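You operate a simulated robot arm through the tools that you are given. There is no shell and no other tool.

You run a simulated two-armed robot. Do the job below in one go: nothing can be reset, and whatever is moved stays where it is left.

TASK
Put the white block marked pads on top of the blue tin. Put the grey snap hook on the top of the long rack away on the back of the black tote. Put the blue brush on top of the green tin. Take the yellow-headed pin on the top of the beige bench and put it away on the brown plywood board. Put the navy brush on top of the brown box. Take the milky bottle and put it on top of the white box. Take the yellow pin on the brown plank ledge and put it away on the end of the grey plank shelf. Take the brass cylinder and leave it in the yellow pan. Do these in any order. Set down upright: white block marked pads, milky bottle, yellow pin, brass cylinder.

The check looks at the end state, three seconds after you hand in, the way a careful person would. Anything else that was tipped, shoved, dropped, spilled or broken makes it a failure.

THE ROBOT
Two 7-joint arms with two-finger parallel grippers on one trunk, on a base that drives. Base frame: it is fixed to the floor where the robot stands at the start and does not move with it; the origin is under the middle of the robot, x ahead of it, y to its left, z up; the surface under the hand at the start is at about z = 0.85. Units: m, rad, N and s.
The left shoulder is at the start at [0.08, 0.131, 0.947], the right one opposite. With the tool pointing down near the work surface each hand reaches from about 0.4 to 0.86 m from the robot's upright axis, wherever it stands, measured 20 degrees to its own side. Places, roughly: back of the black tote (56x13 cm) [3.94, 2.22, 0.56]; blue brush (6x5x14 cm) [-1.3, 1.1, 0.8]; blue tin [0.5, 0.25, 1]; brass cylinder (4x4x9 cm) [4.2, -2, 0.7]; brown box [-1.25, 2.5, 0.75]; brown plywood board (92x24 cm) [-1.48, -1.32, 0.86]; end of the grey plank shelf [5.4, 0, 0.7]; green tin [-1.25, -1.5, 1]; grey snap hook (4x4x12 cm) [0.4, -0.1, 0.9]; milky bottle (6x6x13 cm) [0.4, 2.8, 0.4]; navy brush (7x5x13 cm) [-1.4, 2.5, 0.8]; white block marked pads [0.5, -0.25, 1]; white box [-1.25, 3.25, 0.75]; yellow pan (13x13x7 cm) [3.3, 2.8, 0.7]; yellow pin (5x5x8 cm) [0.4, 3.1, 0.9]; yellow-headed pin (4x4x12 cm) [-1.6, 2.4, 0.9]. Payload 1.57 kg a hand.
Tool frame (each hand has its own): the origin (TCP) lies between the finger pads and is the grasp point; the fingertips stand 0.03 m ahead of it; z points along the fingers, y is the line along which they close. Largest opening 0.11 m; finger width 0.024, thickness 0.012; the body of the gripper, 0.048 by 0.112 m, starts 0.078 m behind the TCP.
Orientation is that of the tool frame in the base frame, as a unit quaternion [w, x, y, z]. With the fingers straight down and closing along the base's y, the tool's x points along the base's -x, its y along +y and its z along -z.

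THE INTERFACE
- The arms move only by the tool arm_command. It takes "left_moves", "right_moves" or both (then of equal length, played together; a hand with none holds still); each is a list of rows, each a list of 3 entries, a list of its own where there are three numbers: the gripper command, from -1 (shut) to 1 (fully open), values between in proportion, then the shift along the tool's x, y, z in m, then the turn, a rotation vector about the tool's x, y, z in rad. In form: [[hand, [dx, dy, dz], [rx, ry, rz]], ...]. A call has 1 to 20 rows; each row is the pose to reach, as a shift and turn from the pose commanded when the call began, along the tool's axes at that moment. A row lasts 0.2 s, in which the tool goes at most 0.05 m and 0.15 rad; a call with a longer step from one row to the next is refused whole, and so is a gripper value outside its range. Where a pose cannot be reached the arm comes as near as it can. A force on the tool above 40 N (or 10 N above the force at the start of the call, whichever is more), or a blocked arm, ends the call early, and 0.2 s more pass. Each finger travels about 0.108 m/s and halts on what it meets, pressing with about 24 N; the grip force reading is that of the motor and also rises with nothing between the fingers. The clock runs only during rows and for 0.2 s after the last one: add rows that repeat a pose to give the fingers time. It gives the time, the measured TCP pose, the force on the tool (base axes), the opening and the grip force at its end, in the units of the frame above (readings bear some noise), with the torque about the TCP (base axes, N m) and any sound that the robot's microphone picked up.
- Cameras (640 x 400 px; columns grow to the right, rows downward): "scene" is now at [-0.0557, -0.0181, 1.4147]; the picture's right is [-0.22, -0.98, 0.00], its down [-0.60, 0.13, -0.79] and it looks along [0.77, -0.17, -0.61] (base axes); focal length 272 px, centre (320, 200). "left" rides on the left gripper at [0.07, -0.016, -0.141] in its tool frame; the picture's right is [0.23, 0.97, 0.00], its down [-0.86, 0.20, -0.48] and it looks along [-0.47, 0.11, 0.88] (tool axes); focal length 222 px, centre (320, 200). "right" rides on the right gripper at [0.07, 0.016, -0.141] in its tool frame; the picture's right is [-0.23, 0.97, 0.00], its down [-0.86, -0.20, -0.48] and it looks along [-0.47, -0.11, 0.88] (tool axes); focal length 222 px, centre (320, 200).
- grab_frame(camera): a new picture of that camera. It takes no simulated time.
- drive_base(legs): drives the robot by 1 to 6 legs, each [ahead, left, turn to the left] in m, m and rad, along the robot's own axes; the way and the turn of a leg run together, so that a leg with both is an arc; at most 1.5 m and 3.142 rad a leg. The arms and the cameras ride along, it lands a little off, and it stops where it bumps. It gives what a move gives.
- turn_head(pan, tilt): turns the head with the scene camera to pan (to the left, within 1.902 rad either way) and tilt (down, from -0.506 to 1.204), counted from straight ahead of the robot. It gives what a move gives.
- probe_pixels(camera, pixels): for up to 12 pixels [column, row] of the newest picture of that camera ("zoom" is the newest enlarged one), the place [x, y, z] in the base frame of the surface seen there, good to about 0.002 m. It takes no simulated time.
- enlarge(camera, box): a new picture of the part [left, top, right, bottom] of that camera's present view, enlarged. It takes no simulated time.
- close_job(): hands the job in; it is judged then, once.

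Leave the grippers open and the arms clear of the work at the hand-in unless told otherwise.

The tools are called after "Request:" by a JSON object that holds its "name" and its "arguments". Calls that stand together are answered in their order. arm_command: Moves the arms, as the interface text tells. Its arguments: {"type":"object","properties":{"left_moves":{"type":"array","items":{"type":"array"}},"right_moves":{"type":"array","items":{"type":"array"}}},"required":[]} The other tools are called the same way: drive_base (legs) drives the base; turn_head (pan, tilt) turns the head that bears the scene camera; grab_frame (camera) takes a picture; probe_pixels (camera, pixels) gives the place of the surface under pixels of a picture; enlarge (camera, box) takes an enlarged picture of a part of a camera's view; close_job () hands the job in.

At the start:

```text
time_s: 0.0
left_ee_pos: [0.5216, 0.2062, 1.1265]
left_tool_rot: [0.0, 0.0, 1.0, 0.001]
left_contact_force: [-0.1, -0.4, -0.6]
left_moment: [0.02, -0.01, 0.0]
left_grip_width: 0.1097
left_finger_force: 0.1
right_ee_pos: [0.5848, -0.3709, 1.1618]
right_tool_rot: [0.0, 0.0, 1.0, 0.001]
right_contact_force: [0.6, -0.1, 0.3]
right_moment: [0.01, 0.02, 0.01]
right_grip_width: 0.11
right_finger_force: 0.0
robot x, y, heading: [0.0015, -0.0006, 0.002]
head pan, tilt: [-0.22, 0.658]
```

scene: 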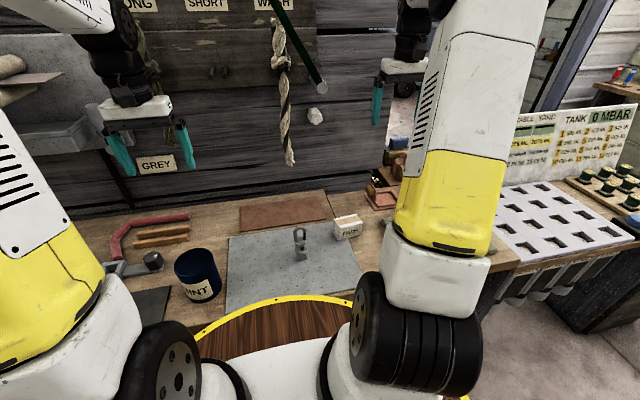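
right: 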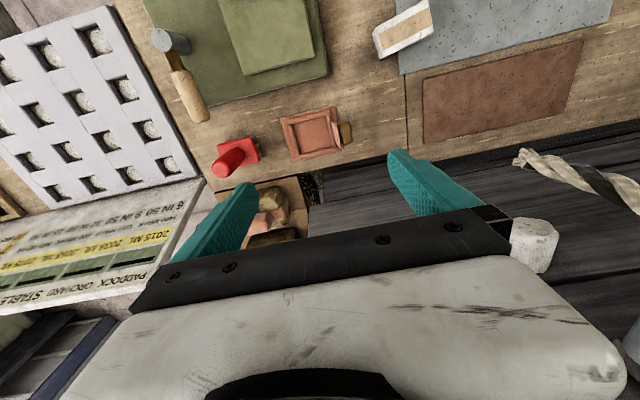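
left: 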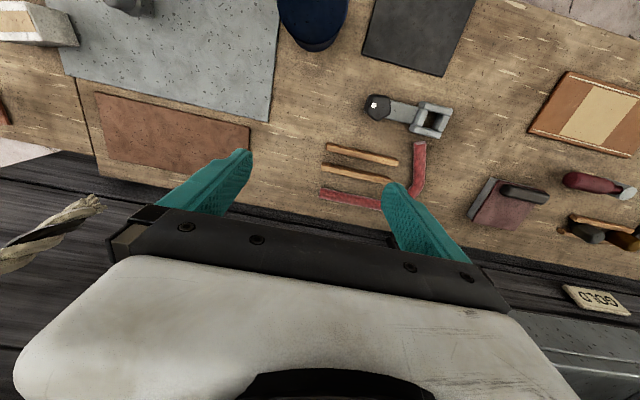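

I see the bench in front of me: a blue tin near pixel (197,275), the white block near (347,228), and a grey snap hook standing near (300,243). I'll enlarge this part of the view to check.

Request:
{"name": "enlarge", "arguments": {"camera": "scene", "box": [160, 180, 400, 330]}}

Request:
{"name": "probe_pixels", "arguments": {"camera": "scene", "pixels": [[197, 275], [347, 222], [347, 233], [300, 232], [300, 257], [265, 250], [197, 255], [197, 290], [280, 320], [357, 197], [500, 220]]}}

```text
2.67 times, centred on (280, 255) of scene
```

zoom: 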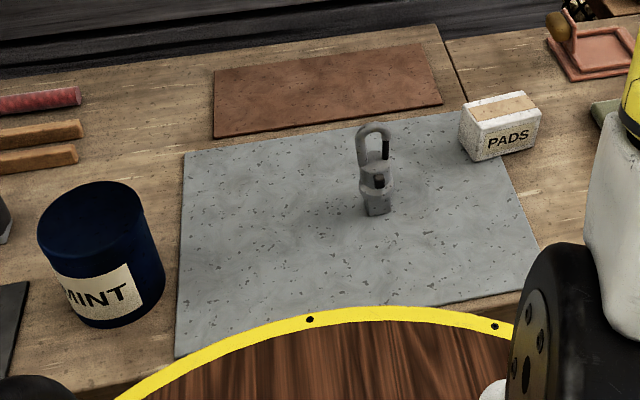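

```text
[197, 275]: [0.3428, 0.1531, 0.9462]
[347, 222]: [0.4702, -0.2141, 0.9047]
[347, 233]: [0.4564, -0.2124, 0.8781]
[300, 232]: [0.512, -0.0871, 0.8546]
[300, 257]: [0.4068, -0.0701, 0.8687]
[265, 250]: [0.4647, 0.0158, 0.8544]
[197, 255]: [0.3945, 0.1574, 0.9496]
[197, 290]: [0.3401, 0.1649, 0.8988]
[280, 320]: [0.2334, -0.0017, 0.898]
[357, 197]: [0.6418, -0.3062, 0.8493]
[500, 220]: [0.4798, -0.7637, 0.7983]
```

The blue tin's top is about z=0.95, and the block stands near (0.47,-0.22) with its top at about 0.905. I'll probe the edges of the block, tin and hook in the enlarged picture.

Request:
{"name": "probe_pixels", "arguments": {"camera": "zoom", "pixels": [[464, 110], [474, 124], [538, 111], [522, 95], [475, 155], [538, 140], [500, 110], [462, 140], [96, 205], [45, 230], [140, 215], [96, 188]]}}

Request:
{"name": "probe_pixels", "arguments": {"camera": "zoom", "pixels": [[376, 205], [376, 190], [376, 170], [362, 150], [386, 150], [372, 130], [364, 205], [390, 205], [362, 135], [384, 133], [376, 214], [300, 200]]}}

Request:
{"name": "grab_frame", "arguments": {"camera": "left"}}

```text
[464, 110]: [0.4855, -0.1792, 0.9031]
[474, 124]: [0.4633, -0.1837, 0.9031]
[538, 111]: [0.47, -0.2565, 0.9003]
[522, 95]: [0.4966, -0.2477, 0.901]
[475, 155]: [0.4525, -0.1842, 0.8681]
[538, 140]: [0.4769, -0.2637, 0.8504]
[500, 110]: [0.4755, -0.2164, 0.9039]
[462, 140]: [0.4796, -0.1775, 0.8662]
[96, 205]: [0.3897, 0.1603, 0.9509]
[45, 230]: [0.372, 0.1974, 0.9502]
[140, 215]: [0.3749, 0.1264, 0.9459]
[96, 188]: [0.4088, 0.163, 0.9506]
```

```text
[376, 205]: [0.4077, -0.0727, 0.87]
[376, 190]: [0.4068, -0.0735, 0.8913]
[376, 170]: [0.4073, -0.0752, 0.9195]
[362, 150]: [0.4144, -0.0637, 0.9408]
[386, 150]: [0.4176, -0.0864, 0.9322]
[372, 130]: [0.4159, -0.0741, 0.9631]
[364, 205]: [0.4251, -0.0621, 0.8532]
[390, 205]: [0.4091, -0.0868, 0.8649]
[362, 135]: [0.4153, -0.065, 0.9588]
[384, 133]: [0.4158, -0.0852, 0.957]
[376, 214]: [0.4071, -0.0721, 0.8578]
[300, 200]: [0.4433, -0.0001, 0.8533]
```

```text
taken
```

left: 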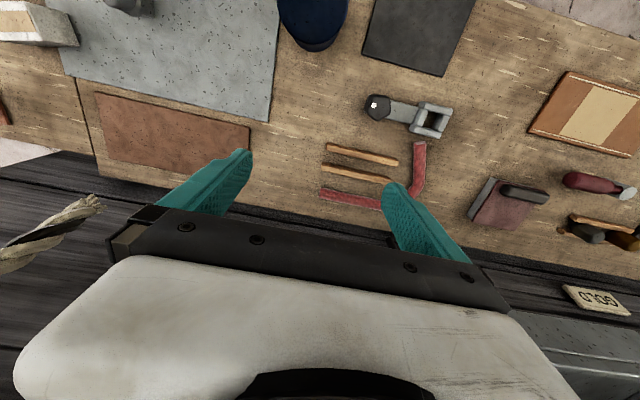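

The snap hook stands upright (12 cm, centred about (0.418,-0.075)), and the block is about 7.5 cm along y with a small yaw. Before moving anything I'll look around with the head to learn the surroundings.

Request:
{"name": "turn_head", "arguments": {"pan": 0.0, "tilt": 0.9}}

Request:
{"name": "grab_frame", "arguments": {"camera": "scene"}}

Request:
{"name": "turn_head", "arguments": {"pan": 1.2, "tilt": 0.4}}

Request:
{"name": "grab_frame", "arguments": {"camera": "scene"}}

Request:
{"name": "turn_head", "arguments": {"pan": 1.9, "tilt": 0.4}}

Request:
{"name": "grab_frame", "arguments": {"camera": "scene"}}

Request:
{"name": "turn_head", "arguments": {"pan": -1.2, "tilt": 0.4}}

Request:
{"name": "grab_frame", "arguments": {"camera": "scene"}}

Request:
{"name": "turn_head", "arguments": {"pan": -1.9, "tilt": 0.4}}

Request:
{"name": "grab_frame", "arguments": {"camera": "scene"}}

```text
time_s: 0.8
left_ee_pos: [0.5212, 0.2055, 1.1268]
left_tool_rot: [0.0, 0.0, 1.0, 0.0]
left_contact_force: [-0.7, 0.1, 0.0]
left_moment: [0.02, 0.01, 0.02]
left_grip_width: 0.1096
left_finger_force: 0.0
right_ee_pos: [0.5834, -0.3709, 1.1621]
right_tool_rot: [0.001, 0.0, 1.0, 0.0]
right_contact_force: [0.5, 0.0, 0.2]
right_moment: [-0.01, 0.01, 0.01]
right_grip_width: 0.1099
right_finger_force: 0.1
robot x, y, heading: [0.0001, 0.0009, -0.003]
head pan, tilt: [0.0, 0.901]
```

```text
taken
```

scene: 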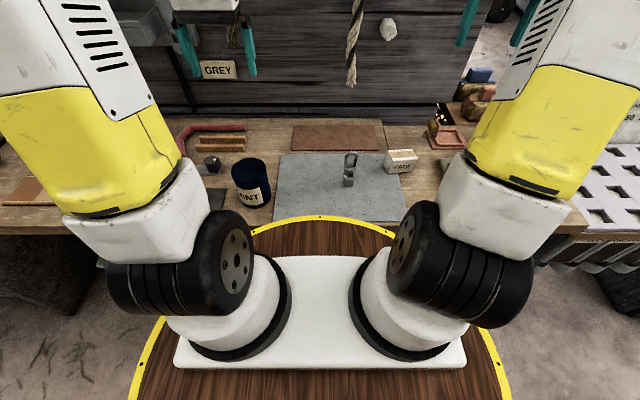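

```text
time_s: 2.2
left_ee_pos: [0.5213, 0.2067, 1.1271]
left_tool_rot: [0.0, 0.0, 1.0, 0.0]
left_contact_force: [-1.2, -0.3, -0.4]
left_moment: [-0.04, 0.0, 0.01]
left_grip_width: 0.11
left_finger_force: 0.0
right_ee_pos: [0.5831, -0.3702, 1.1624]
right_tool_rot: [-0.001, 0.001, 1.0, 0.0]
right_contact_force: [1.1, 0.2, 0.3]
right_moment: [-0.02, 0.0, -0.01]
right_grip_width: 0.1104
right_finger_force: 0.1
robot x, y, heading: [0.0004, 0.0013, 0.001]
head pan, tilt: [1.201, 0.4]
```

```text
taken
```

scene: 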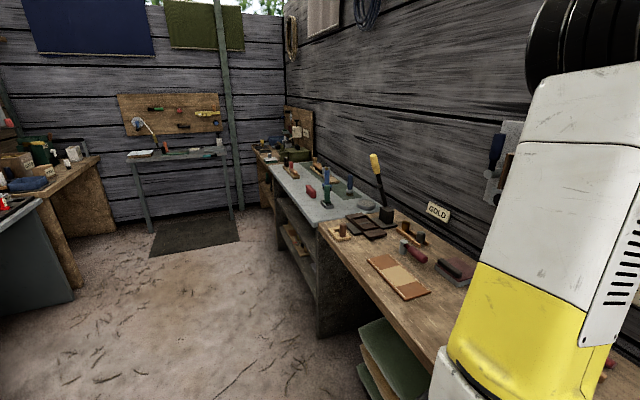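

```text
time_s: 3.2
left_ee_pos: [0.5212, 0.2062, 1.1267]
left_tool_rot: [0.0, 0.0, 1.0, -0.001]
left_contact_force: [0.0, 0.7, 0.4]
left_moment: [0.01, -0.02, 0.01]
left_grip_width: 0.1103
left_finger_force: 0.1
right_ee_pos: [0.5828, -0.3702, 1.1629]
right_tool_rot: [0.0, 0.0, 1.0, 0.001]
right_contact_force: [-0.4, 0.6, 0.0]
right_moment: [-0.01, 0.01, 0.03]
right_grip_width: 0.1099
right_finger_force: 0.1
robot x, y, heading: [0.0006, -0.0019, 0.001]
head pan, tilt: [1.901, 0.4]
```

```text
taken
```

scene: 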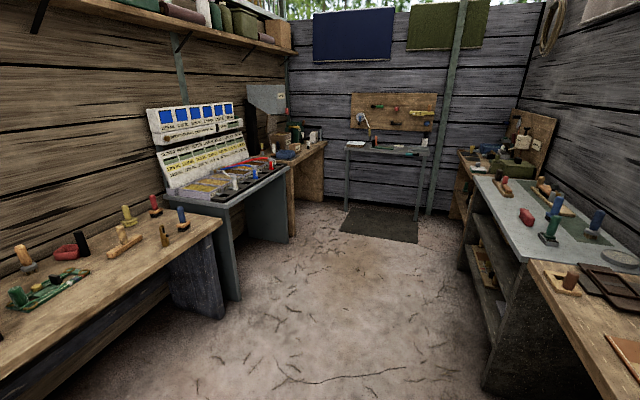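

```text
time_s: 5.9
left_ee_pos: [0.5218, 0.2055, 1.1263]
left_tool_rot: [0.0, 0.001, 1.0, 0.001]
left_contact_force: [0.5, -0.2, 0.8]
left_moment: [-0.01, 0.03, 0.0]
left_grip_width: 0.1101
left_finger_force: 0.1
right_ee_pos: [0.5822, -0.3702, 1.1631]
right_tool_rot: [0.001, 0.0, 1.0, 0.0]
right_contact_force: [-1.0, 0.0, -0.4]
right_moment: [0.03, 0.01, 0.0]
right_grip_width: 0.1103
right_finger_force: 0.0
robot x, y, heading: [0.0006, -0.0021, 0.003]
head pan, tilt: [-1.201, 0.4]
```

```text
taken
```

scene: 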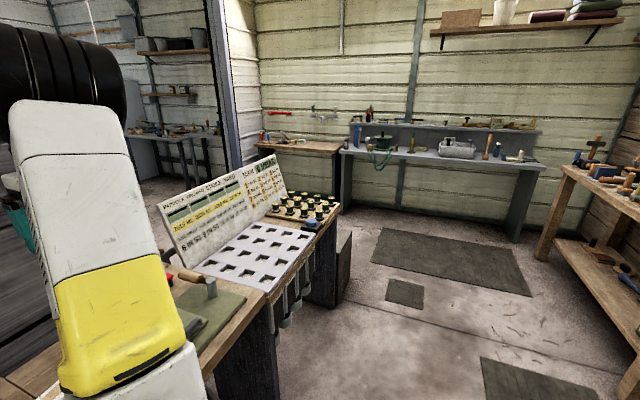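

```text
time_s: 7.0
left_ee_pos: [0.5217, 0.2065, 1.1268]
left_tool_rot: [0.0, -0.001, 1.0, -0.001]
left_contact_force: [0.2, -0.7, -0.2]
left_moment: [-0.02, 0.01, 0.0]
left_grip_width: 0.1099
left_finger_force: 0.0
right_ee_pos: [0.5833, -0.3699, 1.1623]
right_tool_rot: [0.0, 0.0, 1.0, 0.0]
right_contact_force: [0.3, -0.2, 1.4]
right_moment: [-0.01, 0.0, -0.01]
right_grip_width: 0.1101
right_finger_force: 0.1
robot x, y, heading: [-0.0, 0.0006, -0.0]
head pan, tilt: [-1.901, 0.4]
```

```text
taken
```

scene: 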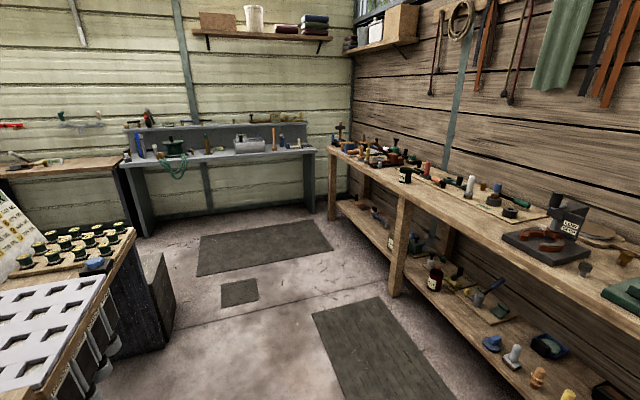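

The room holds a bench in front, benches to the left, behind and to the right, and a doorway at the front right. First the pads job; I'll turn the head to the bench again and probe the robot's own disc edge and the bench edge.

Request:
{"name": "turn_head", "arguments": {"pan": 0.0, "tilt": 0.75}}

Request:
{"name": "grab_frame", "arguments": {"camera": "scene"}}

Request:
{"name": "enlarge", "arguments": {"camera": "scene", "box": [200, 90, 440, 240]}}

```text
time_s: 8.8
left_ee_pos: [0.521, 0.2054, 1.1261]
left_tool_rot: [0.0, 0.0, 1.0, 0.0]
left_contact_force: [-0.2, -0.4, 0.3]
left_moment: [-0.02, -0.02, 0.0]
left_grip_width: 0.1101
left_finger_force: 0.0
right_ee_pos: [0.5826, -0.3697, 1.1615]
right_tool_rot: [0.0, -0.001, 1.0, 0.0]
right_contact_force: [-1.0, 0.4, 0.0]
right_moment: [-0.02, 0.05, 0.02]
right_grip_width: 0.11
right_finger_force: 0.0
robot x, y, heading: [-0.0035, -0.0056, 0.004]
head pan, tilt: [0.0, 0.75]
```

```text
taken
```

scene: 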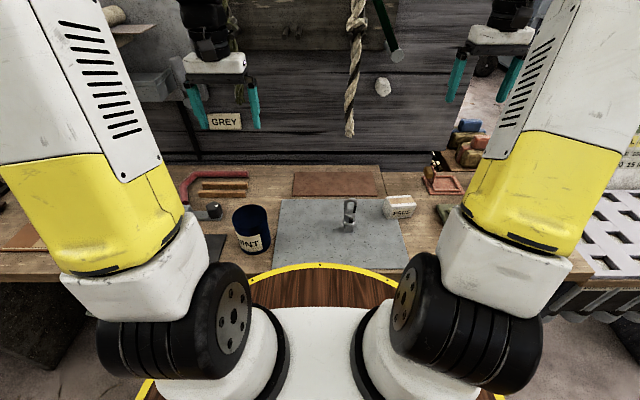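

```text
2.67 times, centred on (320, 165) of scene
```

zoom: 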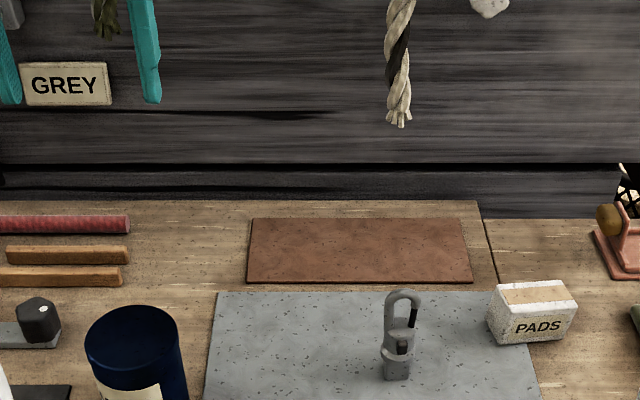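

Request:
{"name": "probe_pixels", "arguments": {"camera": "zoom", "pixels": [[488, 290], [500, 302], [577, 303], [560, 283], [497, 340], [572, 335], [135, 308], [90, 340], [178, 340], [134, 372], [405, 290], [398, 378]]}}

Request:
{"name": "probe_pixels", "arguments": {"camera": "scene", "pixels": [[320, 265], [320, 261], [252, 284], [392, 284], [320, 170], [215, 262], [430, 282], [270, 285]]}}

```text
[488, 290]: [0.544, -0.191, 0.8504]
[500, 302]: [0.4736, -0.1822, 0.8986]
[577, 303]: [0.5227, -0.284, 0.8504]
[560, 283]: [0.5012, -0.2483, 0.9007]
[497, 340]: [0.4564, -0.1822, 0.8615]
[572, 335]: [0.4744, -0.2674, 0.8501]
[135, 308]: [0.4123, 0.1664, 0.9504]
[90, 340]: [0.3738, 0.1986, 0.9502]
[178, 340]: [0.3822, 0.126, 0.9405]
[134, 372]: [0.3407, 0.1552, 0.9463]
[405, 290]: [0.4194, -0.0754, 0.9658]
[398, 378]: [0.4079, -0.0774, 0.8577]
```

```text
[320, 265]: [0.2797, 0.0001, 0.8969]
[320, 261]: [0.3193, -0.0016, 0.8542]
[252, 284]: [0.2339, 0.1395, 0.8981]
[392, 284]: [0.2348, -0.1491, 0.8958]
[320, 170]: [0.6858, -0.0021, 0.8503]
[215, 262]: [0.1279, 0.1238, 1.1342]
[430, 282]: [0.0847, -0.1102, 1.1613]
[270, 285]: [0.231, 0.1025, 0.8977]
```

The robot's disc reaches x≈0.28. Blue tin: centre about (0.377,0.162), radius 0.036, flat top at 0.950. Block: centre about (0.479,-0.217), top at 0.90. I'll bring the right hand over the block, high enough (z≈1.01) to look at it with the wrist camera.

Request:
{"name": "arm_command", "arguments": {"right_moves": [[1, [0.017, 0.0255, 0.025], [0, 0, -0.015]], [1, [0.035, 0.051, 0.05], [0, 0, -0.03]], [1, [0.052, 0.0765, 0.075], [0, 0, -0.045]], [1, [0.07, 0.102, 0.1], [0, 0, -0.06]], [1, [0.087, 0.1275, 0.125], [0, 0, -0.075]], [1, [0.104, 0.153, 0.15], [0, 0, -0.09]], [1, [0.104, 0.153, 0.15], [0, 0, -0.09]]]}}

Request:
{"name": "grab_frame", "arguments": {"camera": "right"}}

Request:
{"name": "grab_frame", "arguments": {"camera": "scene"}}

```text
time_s: 10.4
left_ee_pos: [0.5219, 0.2061, 1.1275]
left_tool_rot: [0.0, 0.0, 1.0, 0.0]
left_contact_force: [0.1, -0.9, -0.7]
left_moment: [0.01, 0.0, 0.04]
left_grip_width: 0.1099
left_finger_force: 0.0
right_ee_pos: [0.4828, -0.2183, 1.0147]
right_tool_rot: [0.0, -0.045, 0.999, 0.0]
right_contact_force: [-0.7, -0.8, -0.6]
right_moment: [0.01, 0.0, 0.01]
right_grip_width: 0.1101
right_finger_force: 0.2
robot x, y, heading: [-0.0009, 0.0007, -0.001]
head pan, tilt: [0.0, 0.75]
```

```text
taken
```

right: 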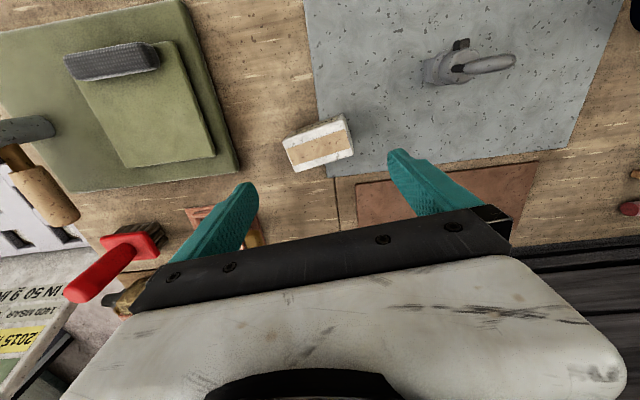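

```text
taken
```

scene: 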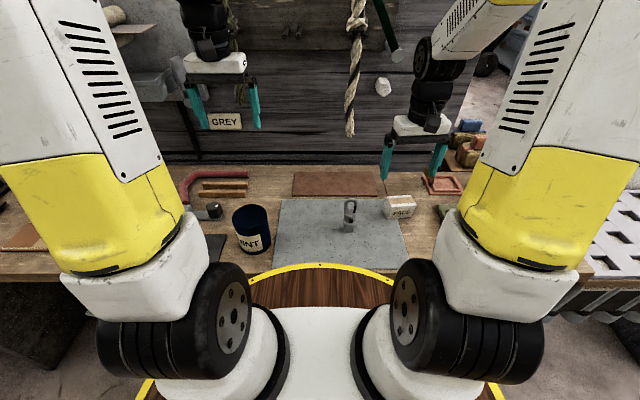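

The wrist camera shows the block near (318,145). I'll enlarge and probe its top corners.

Request:
{"name": "enlarge", "arguments": {"camera": "right", "box": [240, 80, 400, 180]}}

Request:
{"name": "probe_pixels", "arguments": {"camera": "right", "pixels": [[318, 147], [286, 148], [297, 168], [352, 150], [343, 122], [300, 130], [330, 165]]}}

```text
4.00 times, centred on (320, 130) of right
```

zoom: 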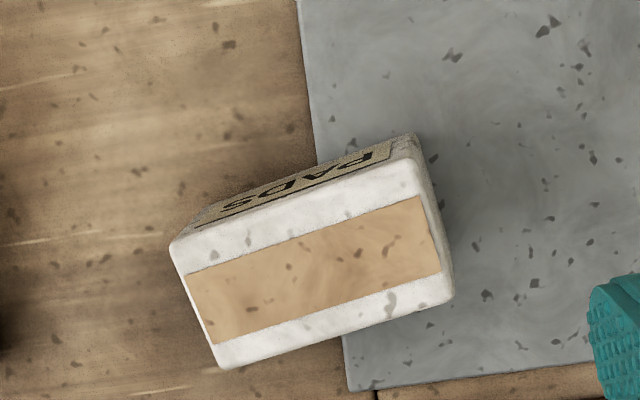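

```text
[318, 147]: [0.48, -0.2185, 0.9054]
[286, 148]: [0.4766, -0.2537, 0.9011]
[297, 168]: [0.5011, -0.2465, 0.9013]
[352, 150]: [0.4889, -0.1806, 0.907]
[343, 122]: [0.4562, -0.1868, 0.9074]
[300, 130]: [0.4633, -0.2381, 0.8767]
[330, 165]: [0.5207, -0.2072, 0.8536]
```

The block is sitting with one end on the mat edge. I'll probe its top corners in the enlarged picture for the yaw.

Request:
{"name": "probe_pixels", "arguments": {"camera": "zoom", "pixels": [[176, 250], [224, 365], [448, 295], [410, 162], [320, 262], [240, 220], [380, 150], [425, 150], [300, 215], [360, 330]]}}

```text
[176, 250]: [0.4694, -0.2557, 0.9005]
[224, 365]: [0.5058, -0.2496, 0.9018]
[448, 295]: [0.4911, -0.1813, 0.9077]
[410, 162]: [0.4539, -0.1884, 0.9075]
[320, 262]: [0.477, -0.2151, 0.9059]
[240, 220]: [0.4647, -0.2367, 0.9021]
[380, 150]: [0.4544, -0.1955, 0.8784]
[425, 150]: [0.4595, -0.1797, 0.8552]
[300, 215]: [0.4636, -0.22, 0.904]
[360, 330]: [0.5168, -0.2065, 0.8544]
```

Block centre (0.480,-0.219), yaw about 0.20 rad, size about 7x4x5 cm. I'm 0.13 m above the grasp height, so I'll turn a further 0.11 rad, descend to z≈0.888 and close.

Request:
{"name": "arm_command", "arguments": {"right_moves": [[1, [0.0, 0, 0.03], [0, 0, -0.05]], [1, [0.001, 0, 0.06], [0, 0, -0.11]], [1, [0.001, 0, 0.09], [0, 0, -0.11]], [1, [0.001, 0, 0.112], [0, 0, -0.11]], [1, [0.001, 0, 0.126], [0, 0, -0.11]], [1, [0.001, 0, 0.126], [0, 0, -0.11]]]}}

Request:
{"name": "grab_frame", "arguments": {"camera": "right"}}

```text
time_s: 11.8
left_ee_pos: [0.5223, 0.2055, 1.1256]
left_tool_rot: [0.0, 0.0, 1.0, 0.0]
left_contact_force: [-0.3, 0.0, -0.5]
left_moment: [-0.02, 0.0, 0.01]
left_grip_width: 0.1102
left_finger_force: 0.1
right_ee_pos: [0.4778, -0.2165, 0.887]
right_tool_rot: [0.001, -0.1, 0.995, 0.0]
right_contact_force: [0.0, -0.1, -0.6]
right_moment: [-0.03, -0.01, -0.02]
right_grip_width: 0.1101
right_finger_force: 0.0
robot x, y, heading: [0.001, 0.0021, 0.0]
head pan, tilt: [0.0, 0.75]
```

```text
taken
```

right: 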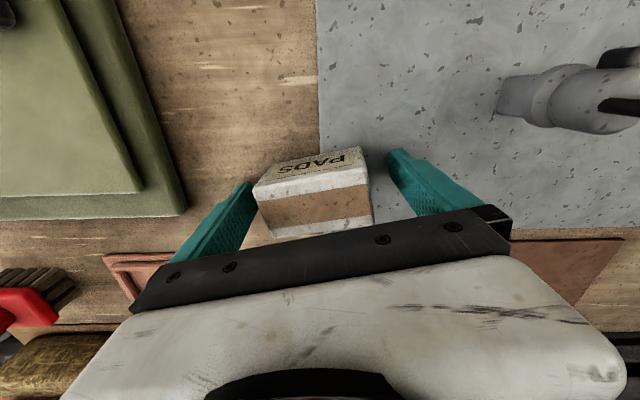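

The block sits between the fingers. I'll close the right gripper.

Request:
{"name": "arm_command", "arguments": {"right_moves": [[-1, [0, 0, 0], [0, 0, 0]], [-1, [0, 0, 0], [0, 0, 0]], [-1, [0, 0, 0], [0, 0, 0]], [-1, [0, 0, 0], [0, 0, 0]]]}}

```text
time_s: 12.8
left_ee_pos: [0.5214, 0.2056, 1.1257]
left_tool_rot: [-0.001, 0.0, 1.0, -0.001]
left_contact_force: [0.1, 1.0, 0.1]
left_moment: [-0.03, 0.0, -0.02]
left_grip_width: 0.1099
left_finger_force: 0.0
right_ee_pos: [0.4777, -0.216, 0.8871]
right_tool_rot: [0.0, -0.1, 0.995, 0.0]
right_contact_force: [0.3, 0.6, 0.1]
right_moment: [-0.01, 0.03, 0.0]
right_grip_width: 0.0745
right_finger_force: 23.3
robot x, y, heading: [0.0014, -0.0041, 0.001]
head pan, tilt: [0.0, 0.75]
```

Grip is firm at 0.0745 m. I'll lift the block straight up by 0.13 m.

Request:
{"name": "arm_command", "arguments": {"right_moves": [[-1, [0, 0, -0.02], [0, 0, 0]], [-1, [0, 0, -0.05], [0, 0, 0]], [-1, [0, 0, -0.09], [0, 0, 0.05]], [-1, [0, 0, -0.13], [0, 0, 0.1]], [-1, [0, 0, -0.16], [0, 0, 0.2]], [-1, [0, 0, -0.16], [0, 0, 0.2]]]}}

Request:
{"name": "drive_base", "arguments": {"legs": [[-0.1, 0, 0], [0, 0.33, 0]]}}

Request:
{"name": "grab_frame", "arguments": {"camera": "scene"}}

Request:
{"name": "grab_frame", "arguments": {"camera": "right"}}

```text
time_s: 14.2
left_ee_pos: [0.5208, 0.2048, 1.127]
left_tool_rot: [0.0, -0.001, 1.0, 0.0]
left_contact_force: [0.0, 1.0, -0.4]
left_moment: [0.0, -0.03, -0.02]
left_grip_width: 0.1099
left_finger_force: 0.0
right_ee_pos: [0.4768, -0.2165, 1.0466]
right_tool_rot: [0.0, 0.001, 1.0, 0.0]
right_contact_force: [1.0, 0.1, -1.4]
right_moment: [0.01, -0.03, 0.0]
right_grip_width: 0.0746
right_finger_force: 23.7
robot x, y, heading: [0.0035, 0.0013, -0.002]
head pan, tilt: [0.0, 0.75]
```

```text
time_s: 17.2
left_ee_pos: [0.425, 0.5323, 1.1265]
left_tool_rot: [0.0, 0.002, 1.0, 0.0]
left_contact_force: [-0.2, 0.1, 0.6]
left_moment: [-0.01, -0.03, 0.0]
left_grip_width: 0.1097
left_finger_force: 0.1
right_ee_pos: [0.38, 0.1087, 1.0472]
right_tool_rot: [0.001, 0.003, 1.0, -0.001]
right_contact_force: [0.6, 0.7, -0.8]
right_moment: [-0.02, 0.03, 0.01]
right_grip_width: 0.0742
right_finger_force: 24.1
robot x, y, heading: [-0.0948, 0.3312, -0.004]
head pan, tilt: [0.0, 0.75]
```

```text
taken
```

scene: 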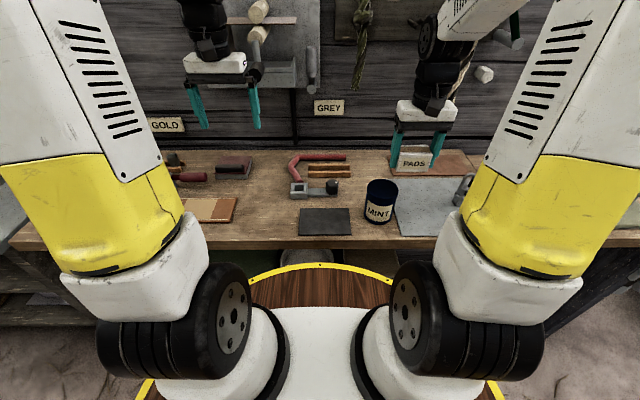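

```text
taken
```

right: 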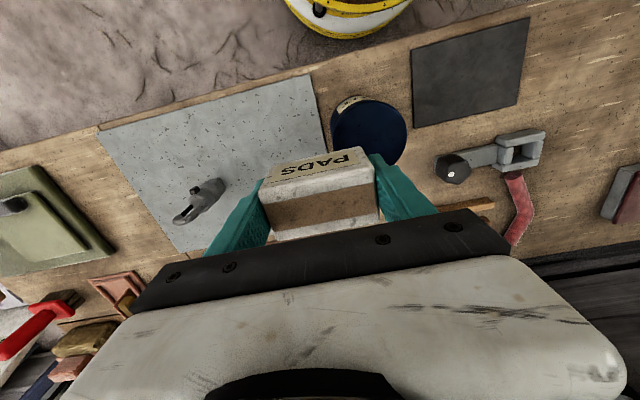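

Block held and level, base shifted. I'll probe the tin's top again from both cameras: its rim in the scene is around (381,187), in the right view around (369,132).

Request:
{"name": "enlarge", "arguments": {"camera": "scene", "box": [340, 130, 468, 210]}}

Request:
{"name": "probe_pixels", "arguments": {"camera": "right", "pixels": [[369, 132], [333, 125], [404, 130], [375, 103], [390, 160], [320, 190], [322, 226]]}}

```text
5.00 times, centred on (404, 170) of scene
```

zoom: 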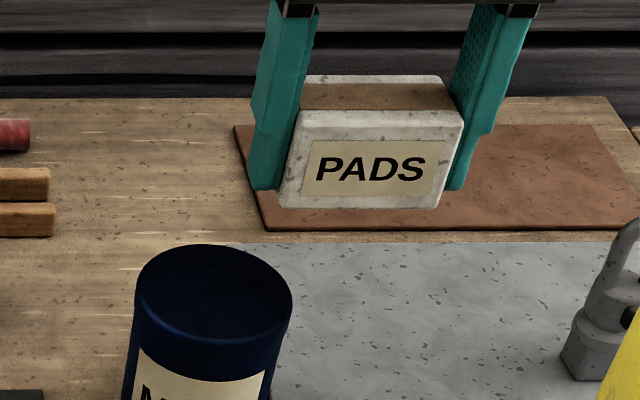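

```text
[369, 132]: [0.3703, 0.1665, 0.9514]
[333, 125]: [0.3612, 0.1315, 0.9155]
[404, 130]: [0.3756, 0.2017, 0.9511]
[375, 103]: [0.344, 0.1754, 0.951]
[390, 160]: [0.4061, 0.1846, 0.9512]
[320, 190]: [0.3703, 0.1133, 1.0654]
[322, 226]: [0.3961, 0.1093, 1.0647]
```

Tin top at z 0.951, centre about (0.377,0.164). I'll probe the block's bottom edge and fingertips in the enlarged picture to get the exact drop height.

Request:
{"name": "probe_pixels", "arguments": {"camera": "zoom", "pixels": [[290, 200], [360, 204], [430, 203], [300, 120], [450, 120], [320, 83], [430, 80], [265, 185], [210, 250], [140, 290], [290, 300], [210, 330]]}}

```text
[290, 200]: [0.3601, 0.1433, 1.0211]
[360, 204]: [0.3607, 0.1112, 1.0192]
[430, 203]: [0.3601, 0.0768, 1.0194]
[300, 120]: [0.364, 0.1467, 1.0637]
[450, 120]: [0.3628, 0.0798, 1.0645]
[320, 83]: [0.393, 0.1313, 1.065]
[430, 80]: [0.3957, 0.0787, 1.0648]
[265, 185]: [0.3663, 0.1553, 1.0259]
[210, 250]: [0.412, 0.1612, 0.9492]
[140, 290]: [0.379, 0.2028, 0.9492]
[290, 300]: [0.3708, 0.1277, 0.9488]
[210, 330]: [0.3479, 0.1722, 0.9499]
```

Block bottom at 1.018, tin top at 0.951; offset to the tin's centre is +0.054 in y and about -0.002 in x. I'll shift sideways, then descend 0.063.

Request:
{"name": "arm_command", "arguments": {"right_moves": [[-1, [0.001, 0.027, 0], [0, 0, 0]], [-1, [0.002, 0.054, 0], [0, 0, 0]], [-1, [0.002, 0.054, 0.03], [0, 0, 0]], [-1, [0.002, 0.054, 0.055], [0, 0, 0]], [-1, [0.002, 0.054, 0.063], [0, 0, 0]], [-1, [0.002, 0.054, 0.063], [0, 0, 0]]]}}

Request:
{"name": "enlarge", "arguments": {"camera": "scene", "box": [340, 130, 468, 210]}}

```text
time_s: 18.6
left_ee_pos: [0.4258, 0.5317, 1.1275]
left_tool_rot: [0.001, 0.002, 1.0, 0.0]
left_contact_force: [-0.5, -0.4, 0.6]
left_moment: [-0.01, 0.0, 0.02]
left_grip_width: 0.1101
left_finger_force: 0.1
right_ee_pos: [0.3775, 0.1644, 0.986]
right_tool_rot: [0.0, 0.003, 1.0, 0.0]
right_contact_force: [-0.4, 0.1, 1.2]
right_moment: [-0.01, -0.01, -0.04]
right_grip_width: 0.0746
right_finger_force: 23.6
robot x, y, heading: [-0.0959, 0.3284, -0.003]
head pan, tilt: [0.0, 0.75]
```

```text
5.00 times, centred on (404, 170) of scene
```

zoom: 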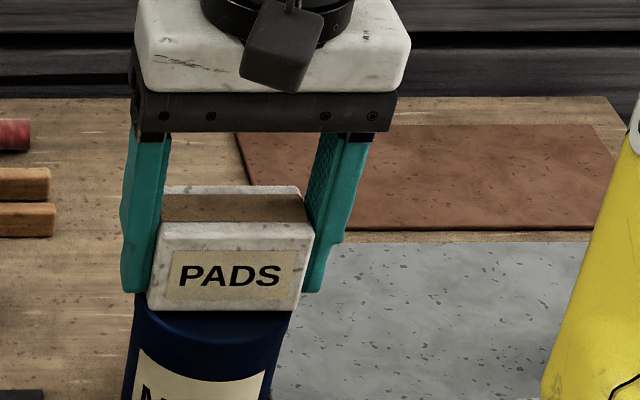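

The block hovers just over the tin. I'll ease down another 3 mm, then open gently.

Request:
{"name": "arm_command", "arguments": {"right_moves": [[-1, [0, 0, 0.0015], [0, 0, 0]], [-1, [0, 0, 0.003], [0, 0, 0]], [-1, [0, 0, 0.004], [0, 0, 0]], [-1, [0, 0, 0.004], [0, 0, 0]]]}}

Request:
{"name": "enlarge", "arguments": {"camera": "scene", "box": [340, 130, 468, 210]}}

```text
time_s: 19.6
left_ee_pos: [0.4244, 0.5317, 1.127]
left_tool_rot: [-0.001, 0.003, 1.0, 0.001]
left_contact_force: [0.5, -0.3, -0.2]
left_moment: [-0.05, -0.01, 0.01]
left_grip_width: 0.1101
left_finger_force: 0.1
right_ee_pos: [0.3783, 0.1634, 0.9819]
right_tool_rot: [0.001, 0.003, 1.0, -0.001]
right_contact_force: [-2.1, -0.3, 17.8]
right_moment: [0.14, 0.0, 0.01]
right_grip_width: 0.0745
right_finger_force: 23.8
robot x, y, heading: [-0.0974, 0.3316, -0.01]
head pan, tilt: [0.0, 0.75]
```

```text
5.00 times, centred on (404, 170) of scene
```

zoom: 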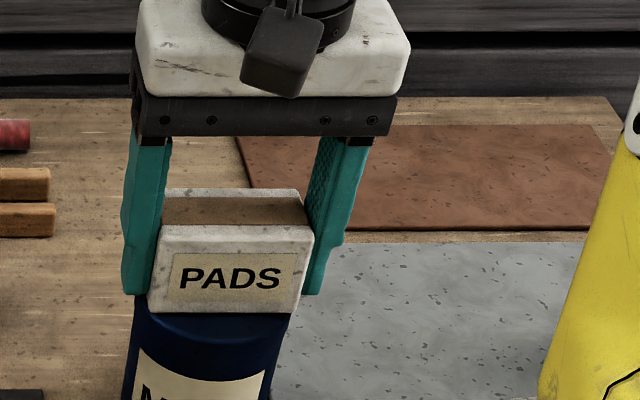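

Contact at 17.8 N. I'll ease up 2 mm to relax it, open, then rise straight up.

Request:
{"name": "arm_command", "arguments": {"right_moves": [[-1, [0, 0, -0.002], [0, 0, 0]], [-1, [0, 0, -0.002], [0, 0, 0]], [0.6, [0, 0, -0.002], [0, 0, 0]], [1, [0, 0, -0.002], [0, 0, 0]], [1, [0, 0, -0.002], [0, 0, 0]], [1, [0, 0, -0.03], [0, 0, 0]], [1, [0, 0, -0.07], [0, 0, 0]], [1, [0, 0, -0.11], [0, 0, 0]], [1, [0, 0, -0.11], [0, 0, 0]]]}}

Request:
{"name": "enlarge", "arguments": {"camera": "scene", "box": [340, 130, 468, 210]}}

Request:
{"name": "grab_frame", "arguments": {"camera": "right"}}

```text
time_s: 21.6
left_ee_pos: [0.4252, 0.532, 1.127]
left_tool_rot: [0.0, 0.003, 1.0, 0.0]
left_contact_force: [0.2, -0.2, 0.9]
left_moment: [-0.01, 0.0, 0.01]
left_grip_width: 0.1101
left_finger_force: 0.0
right_ee_pos: [0.379, 0.1676, 1.089]
right_tool_rot: [0.0, 0.002, 1.0, 0.0]
right_contact_force: [-0.5, -0.6, 0.6]
right_moment: [0.0, 0.0, 0.01]
right_grip_width: 0.1098
right_finger_force: 0.1
robot x, y, heading: [-0.1001, 0.329, -0.001]
head pan, tilt: [0.0, 0.75]
```

```text
5.00 times, centred on (404, 170) of scene
```

zoom: 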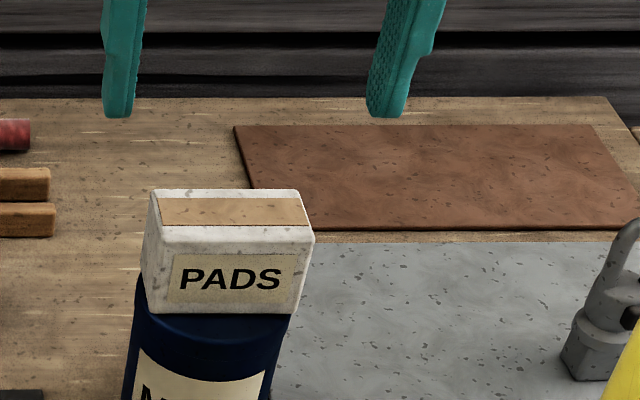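

```text
taken
```

right: 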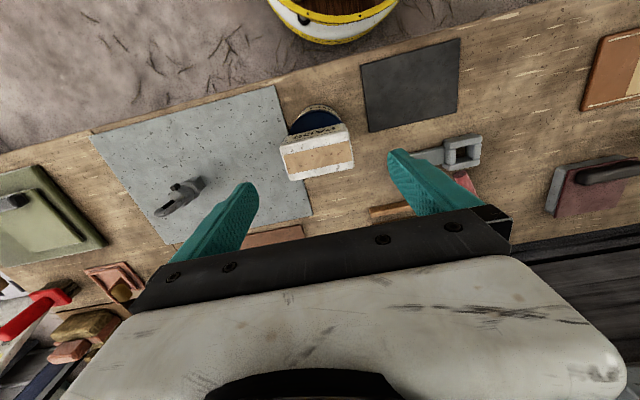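

The block stands on the tin. I'll verify its corners by probing.

Request:
{"name": "probe_pixels", "arguments": {"camera": "zoom", "pixels": [[160, 196], [296, 196], [166, 236], [308, 236], [160, 300], [296, 306], [220, 318], [140, 315], [288, 325]]}}

Request:
{"name": "grab_frame", "arguments": {"camera": "scene"}}

```text
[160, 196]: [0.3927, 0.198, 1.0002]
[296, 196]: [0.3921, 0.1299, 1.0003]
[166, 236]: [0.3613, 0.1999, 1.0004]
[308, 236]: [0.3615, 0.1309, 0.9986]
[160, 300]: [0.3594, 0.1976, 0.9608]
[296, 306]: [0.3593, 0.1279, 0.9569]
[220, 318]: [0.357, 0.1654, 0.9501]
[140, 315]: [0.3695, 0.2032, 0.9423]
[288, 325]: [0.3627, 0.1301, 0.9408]
```

```text
taken
```

scene: 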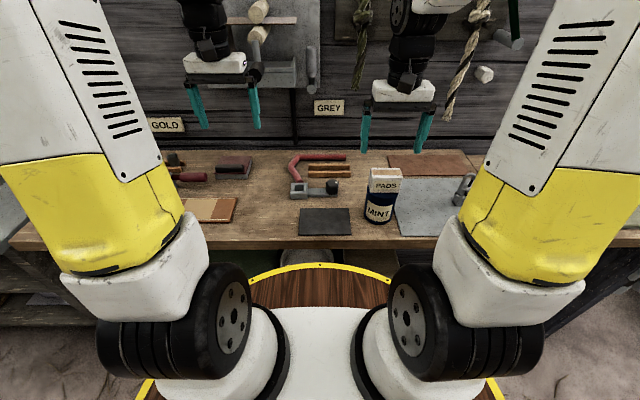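

The block is level and centred on the tin. Next I'll go to the left part of the room to look at the navy brush, yellow-headed pin and bottle. I'll back away from the bench to the aisle and move left.

Request:
{"name": "drive_base", "arguments": {"legs": [[-0.32, 0, 0], [0, 1.2, 0]]}}

Request:
{"name": "turn_head", "arguments": {"pan": 0.7, "tilt": 0.5}}

Request:
{"name": "grab_frame", "arguments": {"camera": "scene"}}

Request:
{"name": "turn_head", "arguments": {"pan": 1.4, "tilt": 0.5}}

Request:
{"name": "grab_frame", "arguments": {"camera": "scene"}}

Request:
{"name": "turn_head", "arguments": {"pan": 1.9, "tilt": 0.5}}

Request:
{"name": "grab_frame", "arguments": {"camera": "scene"}}

```text
time_s: 29.3
left_ee_pos: [0.093, 1.7227, 1.127]
left_tool_rot: [0.0, -0.006, 1.0, 0.0]
left_contact_force: [0.0, -1.0, 0.2]
left_moment: [-0.04, 0.0, -0.01]
left_grip_width: 0.1099
left_finger_force: 0.0
right_ee_pos: [0.052, 1.3561, 1.0884]
right_tool_rot: [0.0, -0.006, 1.0, -0.001]
right_contact_force: [0.0, -0.3, 0.2]
right_moment: [0.03, -0.02, 0.0]
right_grip_width: 0.1101
right_finger_force: 0.2
robot x, y, heading: [-0.4292, 1.514, 0.012]
head pan, tilt: [0.0, 0.75]
```

```text
time_s: 30.4
left_ee_pos: [0.093, 1.7242, 1.1268]
left_tool_rot: [0.0, -0.006, 1.0, 0.0]
left_contact_force: [0.0, 0.5, -0.1]
left_moment: [0.03, -0.01, 0.0]
left_grip_width: 0.1097
left_finger_force: 0.1
right_ee_pos: [0.0524, 1.3571, 1.088]
right_tool_rot: [0.0, -0.007, 1.0, 0.0]
right_contact_force: [0.8, -0.1, -0.2]
right_moment: [-0.02, 0.01, 0.02]
right_grip_width: 0.11
right_finger_force: 0.1
robot x, y, heading: [-0.4281, 1.5109, 0.01]
head pan, tilt: [0.7, 0.499]
```

```text
taken
```

scene: 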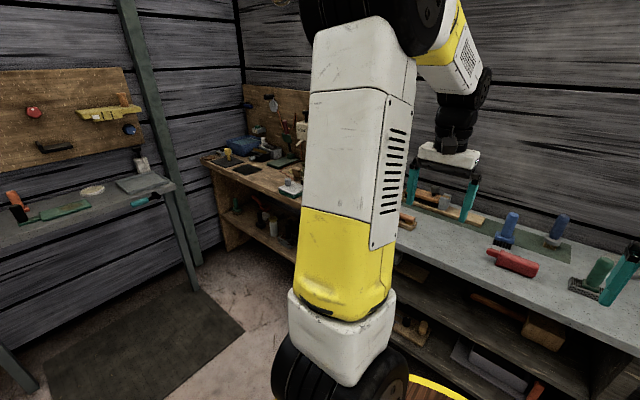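

```text
time_s: 31.4
left_ee_pos: [0.0942, 1.7229, 1.126]
left_tool_rot: [0.0, -0.006, 1.0, 0.0]
left_contact_force: [-0.2, 0.9, -0.6]
left_moment: [0.04, 0.0, 0.02]
left_grip_width: 0.1101
left_finger_force: 0.1
right_ee_pos: [0.0535, 1.3566, 1.089]
right_tool_rot: [0.0, -0.006, 1.0, 0.0]
right_contact_force: [-0.6, -0.8, 0.6]
right_moment: [-0.03, 0.03, -0.01]
right_grip_width: 0.1103
right_finger_force: 0.1
robot x, y, heading: [-0.423, 1.5134, 0.013]
head pan, tilt: [1.4, 0.499]
```

```text
taken
```

scene: 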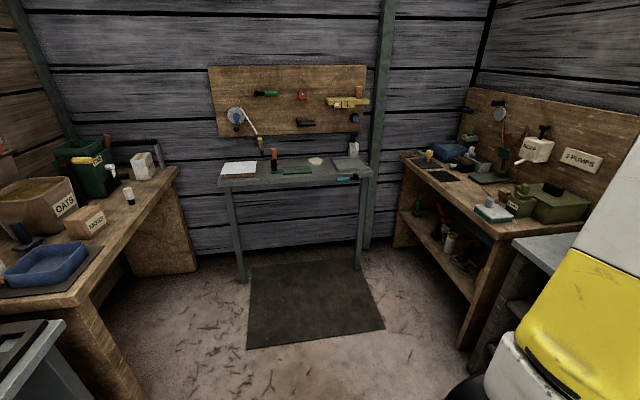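

```text
time_s: 32.4
left_ee_pos: [0.0948, 1.7234, 1.1269]
left_tool_rot: [-0.001, -0.006, 1.0, 0.0]
left_contact_force: [-0.3, 0.7, 0.4]
left_moment: [0.01, 0.02, 0.02]
left_grip_width: 0.11
left_finger_force: 0.1
right_ee_pos: [0.0537, 1.3557, 1.0883]
right_tool_rot: [-0.001, -0.006, 1.0, 0.001]
right_contact_force: [-0.6, -1.3, 0.7]
right_moment: [0.01, -0.01, 0.01]
right_grip_width: 0.1103
right_finger_force: 0.1
robot x, y, heading: [-0.4279, 1.5111, 0.014]
head pan, tilt: [1.901, 0.499]
```

```text
taken
```

scene: 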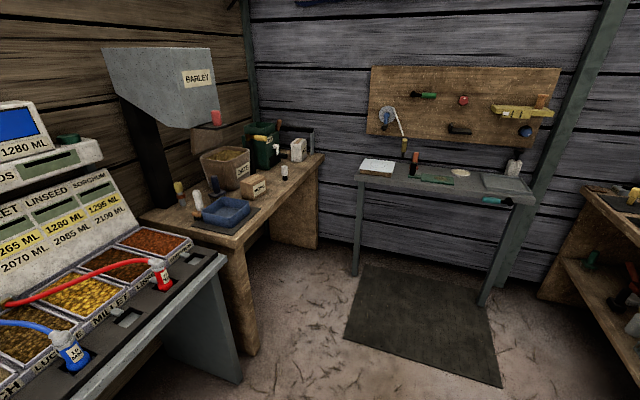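

I see the seed machine, the beige bench with brown box, blue tray and brushes, the far bench, and the brown plank ledge with shelves on the right. I'll probe key points in this picture before driving on.

Request:
{"name": "probe_pixels", "arguments": {"camera": "scene", "pixels": [[255, 183], [215, 187], [179, 190], [298, 148], [284, 172], [222, 255], [240, 245], [160, 270], [150, 245], [130, 215], [200, 85], [240, 285]]}}

Request:
{"name": "enlarge", "arguments": {"camera": "scene", "box": [140, 100, 340, 225]}}

```text
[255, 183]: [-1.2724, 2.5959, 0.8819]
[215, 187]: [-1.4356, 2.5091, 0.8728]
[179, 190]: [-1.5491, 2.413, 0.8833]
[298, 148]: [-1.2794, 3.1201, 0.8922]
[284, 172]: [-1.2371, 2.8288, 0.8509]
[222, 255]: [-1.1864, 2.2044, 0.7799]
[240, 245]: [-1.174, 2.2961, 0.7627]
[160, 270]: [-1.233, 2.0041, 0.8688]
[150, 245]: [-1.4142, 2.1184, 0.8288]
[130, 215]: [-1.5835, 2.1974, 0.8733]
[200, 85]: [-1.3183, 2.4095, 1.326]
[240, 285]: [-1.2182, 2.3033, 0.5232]
```

```text
3.20 times, centred on (240, 162) of scene
```

zoom: 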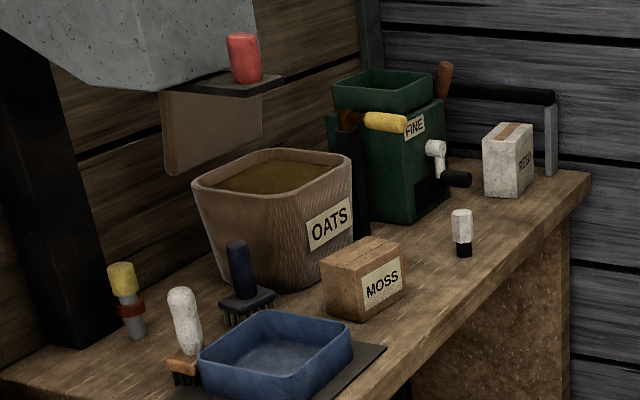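

Bench top is about z=0.77-0.78 with front edge near x≈-1.17. The navy brush stands at about (-1.43,2.51), the MOSS box at (-1.27,2.6), the white box at (-1.28,3.12). I'll turn left to face that bench and move to y≈2.5.

Request:
{"name": "drive_base", "arguments": {"legs": [[0, 0, 1.57], [0.9, 0, 0], [0, 0, 1.558]]}}

Request:
{"name": "turn_head", "arguments": {"pan": 0.0, "tilt": 0.6}}

Request:
{"name": "grab_frame", "arguments": {"camera": "scene"}}

```text
time_s: 44.6
left_ee_pos: [-0.9519, 2.2457, 1.1263]
left_tool_rot: [0.0, 1.0, -0.021, 0.0]
left_contact_force: [0.7, -0.1, 0.4]
left_moment: [0.01, 0.01, 0.0]
left_grip_width: 0.11
left_finger_force: 0.0
right_ee_pos: [-0.8909, 2.6096, 1.0887]
right_tool_rot: [0.0, 1.0, -0.021, 0.0]
right_contact_force: [1.4, 0.6, -1.0]
right_moment: [0.0, 0.0, -0.02]
right_grip_width: 0.1099
right_finger_force: 0.0
robot x, y, heading: [-0.4213, 2.432, 3.101]
head pan, tilt: [1.901, 0.499]
```

```text
time_s: 46.5
left_ee_pos: [-0.9527, 2.2458, 1.1262]
left_tool_rot: [0.0, 1.0, -0.021, 0.0]
left_contact_force: [-0.1, 0.8, -0.3]
left_moment: [0.04, -0.02, 0.0]
left_grip_width: 0.1101
left_finger_force: 0.1
right_ee_pos: [-0.8926, 2.6088, 1.0878]
right_tool_rot: [0.0, 1.0, -0.021, 0.0]
right_contact_force: [0.1, 0.5, 0.1]
right_moment: [-0.01, -0.04, -0.01]
right_grip_width: 0.1103
right_finger_force: 0.1
robot x, y, heading: [-0.4244, 2.4289, 3.101]
head pan, tilt: [0.0, 0.6]
```

```text
taken
```

scene: 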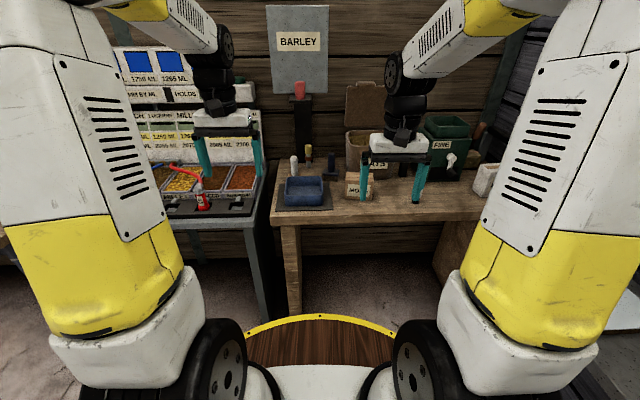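

I face the beige bench. I'll enlarge the middle area and probe the objects.

Request:
{"name": "enlarge", "arguments": {"camera": "scene", "box": [260, 80, 420, 215]}}

Request:
{"name": "probe_pixels", "arguments": {"camera": "scene", "pixels": [[299, 90], [299, 93], [280, 93], [320, 93], [300, 100], [275, 10], [320, 200], [290, 205], [340, 205], [340, 130]]}}

```text
2.96 times, centred on (340, 148) of scene
```

zoom: 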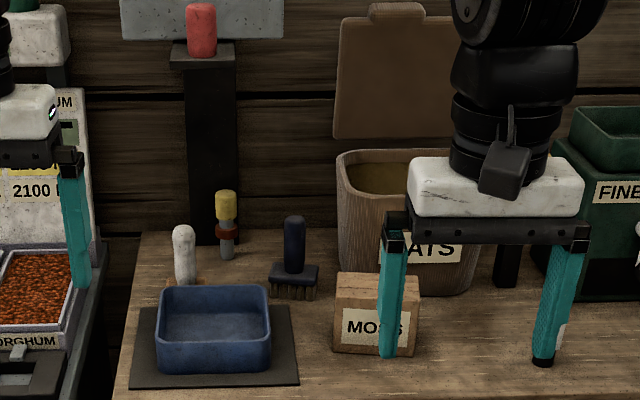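

```text
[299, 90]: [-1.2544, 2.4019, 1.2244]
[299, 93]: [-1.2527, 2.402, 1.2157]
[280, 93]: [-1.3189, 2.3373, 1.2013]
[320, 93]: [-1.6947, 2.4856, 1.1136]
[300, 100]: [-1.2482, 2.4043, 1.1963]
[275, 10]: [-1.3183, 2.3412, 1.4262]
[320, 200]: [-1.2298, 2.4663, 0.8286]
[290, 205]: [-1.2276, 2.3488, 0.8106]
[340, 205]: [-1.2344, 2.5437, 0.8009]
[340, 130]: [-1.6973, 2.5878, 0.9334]
```

The hopper's underside is at about z=1.19 with its front at x≈-1.32, plus a red cup near x=-1.25. I'll probe the small items in the enlarged picture.

Request:
{"name": "probe_pixels", "arguments": {"camera": "zoom", "pixels": [[226, 197], [226, 212], [227, 232], [227, 255], [218, 200], [236, 200], [210, 180], [200, 60], [175, 58], [232, 58], [183, 230], [183, 265]]}}

Request:
{"name": "probe_pixels", "arguments": {"camera": "zoom", "pixels": [[294, 218], [294, 250], [270, 272], [318, 272], [294, 285], [285, 230], [303, 230], [275, 295], [312, 295], [338, 278], [418, 283], [336, 350]]}}

Request:
{"name": "probe_pixels", "arguments": {"camera": "zoom", "pixels": [[345, 312], [385, 318], [350, 290], [375, 275], [400, 280], [410, 340], [358, 160], [360, 250], [160, 300], [268, 300], [165, 370], [300, 320]]}}

```text
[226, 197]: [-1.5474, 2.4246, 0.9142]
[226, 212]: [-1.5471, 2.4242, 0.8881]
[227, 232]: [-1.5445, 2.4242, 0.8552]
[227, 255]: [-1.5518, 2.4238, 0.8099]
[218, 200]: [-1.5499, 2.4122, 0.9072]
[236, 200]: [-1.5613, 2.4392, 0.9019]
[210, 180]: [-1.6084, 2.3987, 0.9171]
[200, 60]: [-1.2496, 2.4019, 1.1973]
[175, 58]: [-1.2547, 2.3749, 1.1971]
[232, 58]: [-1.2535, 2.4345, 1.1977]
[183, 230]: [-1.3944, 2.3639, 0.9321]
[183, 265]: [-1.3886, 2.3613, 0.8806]
```

```text
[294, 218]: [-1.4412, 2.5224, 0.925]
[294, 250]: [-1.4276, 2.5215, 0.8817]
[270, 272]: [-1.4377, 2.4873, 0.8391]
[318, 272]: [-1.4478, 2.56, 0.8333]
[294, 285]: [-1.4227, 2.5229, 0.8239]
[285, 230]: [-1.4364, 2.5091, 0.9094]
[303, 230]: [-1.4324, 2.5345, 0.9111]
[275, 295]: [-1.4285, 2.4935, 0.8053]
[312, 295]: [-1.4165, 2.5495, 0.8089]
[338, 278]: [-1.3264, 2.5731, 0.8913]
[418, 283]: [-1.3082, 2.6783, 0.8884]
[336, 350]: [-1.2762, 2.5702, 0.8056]
```

```text
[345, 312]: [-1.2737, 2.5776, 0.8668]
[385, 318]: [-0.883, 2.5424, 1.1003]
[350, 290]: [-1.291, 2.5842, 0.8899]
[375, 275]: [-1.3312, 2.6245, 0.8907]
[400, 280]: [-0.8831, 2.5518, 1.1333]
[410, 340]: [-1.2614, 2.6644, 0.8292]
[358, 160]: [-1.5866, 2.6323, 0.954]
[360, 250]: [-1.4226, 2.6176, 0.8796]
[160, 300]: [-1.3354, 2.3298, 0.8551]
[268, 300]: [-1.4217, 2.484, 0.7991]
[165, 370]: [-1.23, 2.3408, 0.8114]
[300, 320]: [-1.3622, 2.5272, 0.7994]
```

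Bench top is z=0.80. The navy brush stands with its handle (2.5 cm thick) at about (-1.441,2.522), z 0.845–0.93; the MOSS box top is at z 0.89. Since the hopper overhangs, I'll work with tilted tools. First I'll pull the left arm back and up, clear of the hopper and machine.

Request:
{"name": "arm_command", "arguments": {"left_moves": [[1, [0.03, 0, -0.02], [0, 0, 0]], [1, [0.06, 0, -0.04], [0, 0, 0]], [1, [0.09, 0, -0.06], [0, 0, 0]], [1, [0.12, 0, -0.08], [0, 0, 0]], [1, [0.15, 0, -0.1], [0, 0, 0]], [1, [0.15, 0, -0.1], [0, 0, 0]]]}}

Request:
{"name": "grab_frame", "arguments": {"camera": "scene"}}

```text
time_s: 47.9
left_ee_pos: [-0.8009, 2.2426, 1.2261]
left_tool_rot: [-0.001, 1.0, -0.021, 0.0]
left_contact_force: [0.1, 0.3, -0.2]
left_moment: [-0.01, 0.01, -0.01]
left_grip_width: 0.11
left_finger_force: 0.1
right_ee_pos: [-0.892, 2.6105, 1.0884]
right_tool_rot: [0.001, 1.0, -0.02, 0.0]
right_contact_force: [0.4, 0.9, -1.3]
right_moment: [0.02, -0.03, -0.03]
right_grip_width: 0.1099
right_finger_force: 0.1
robot x, y, heading: [-0.4216, 2.4293, 3.099]
head pan, tilt: [0.0, 0.6]
```

```text
taken
```

scene: 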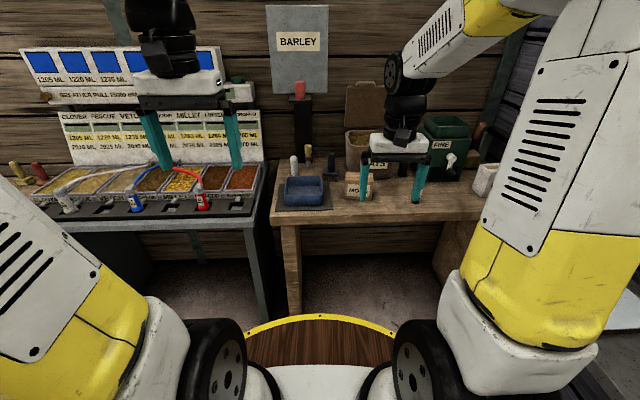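

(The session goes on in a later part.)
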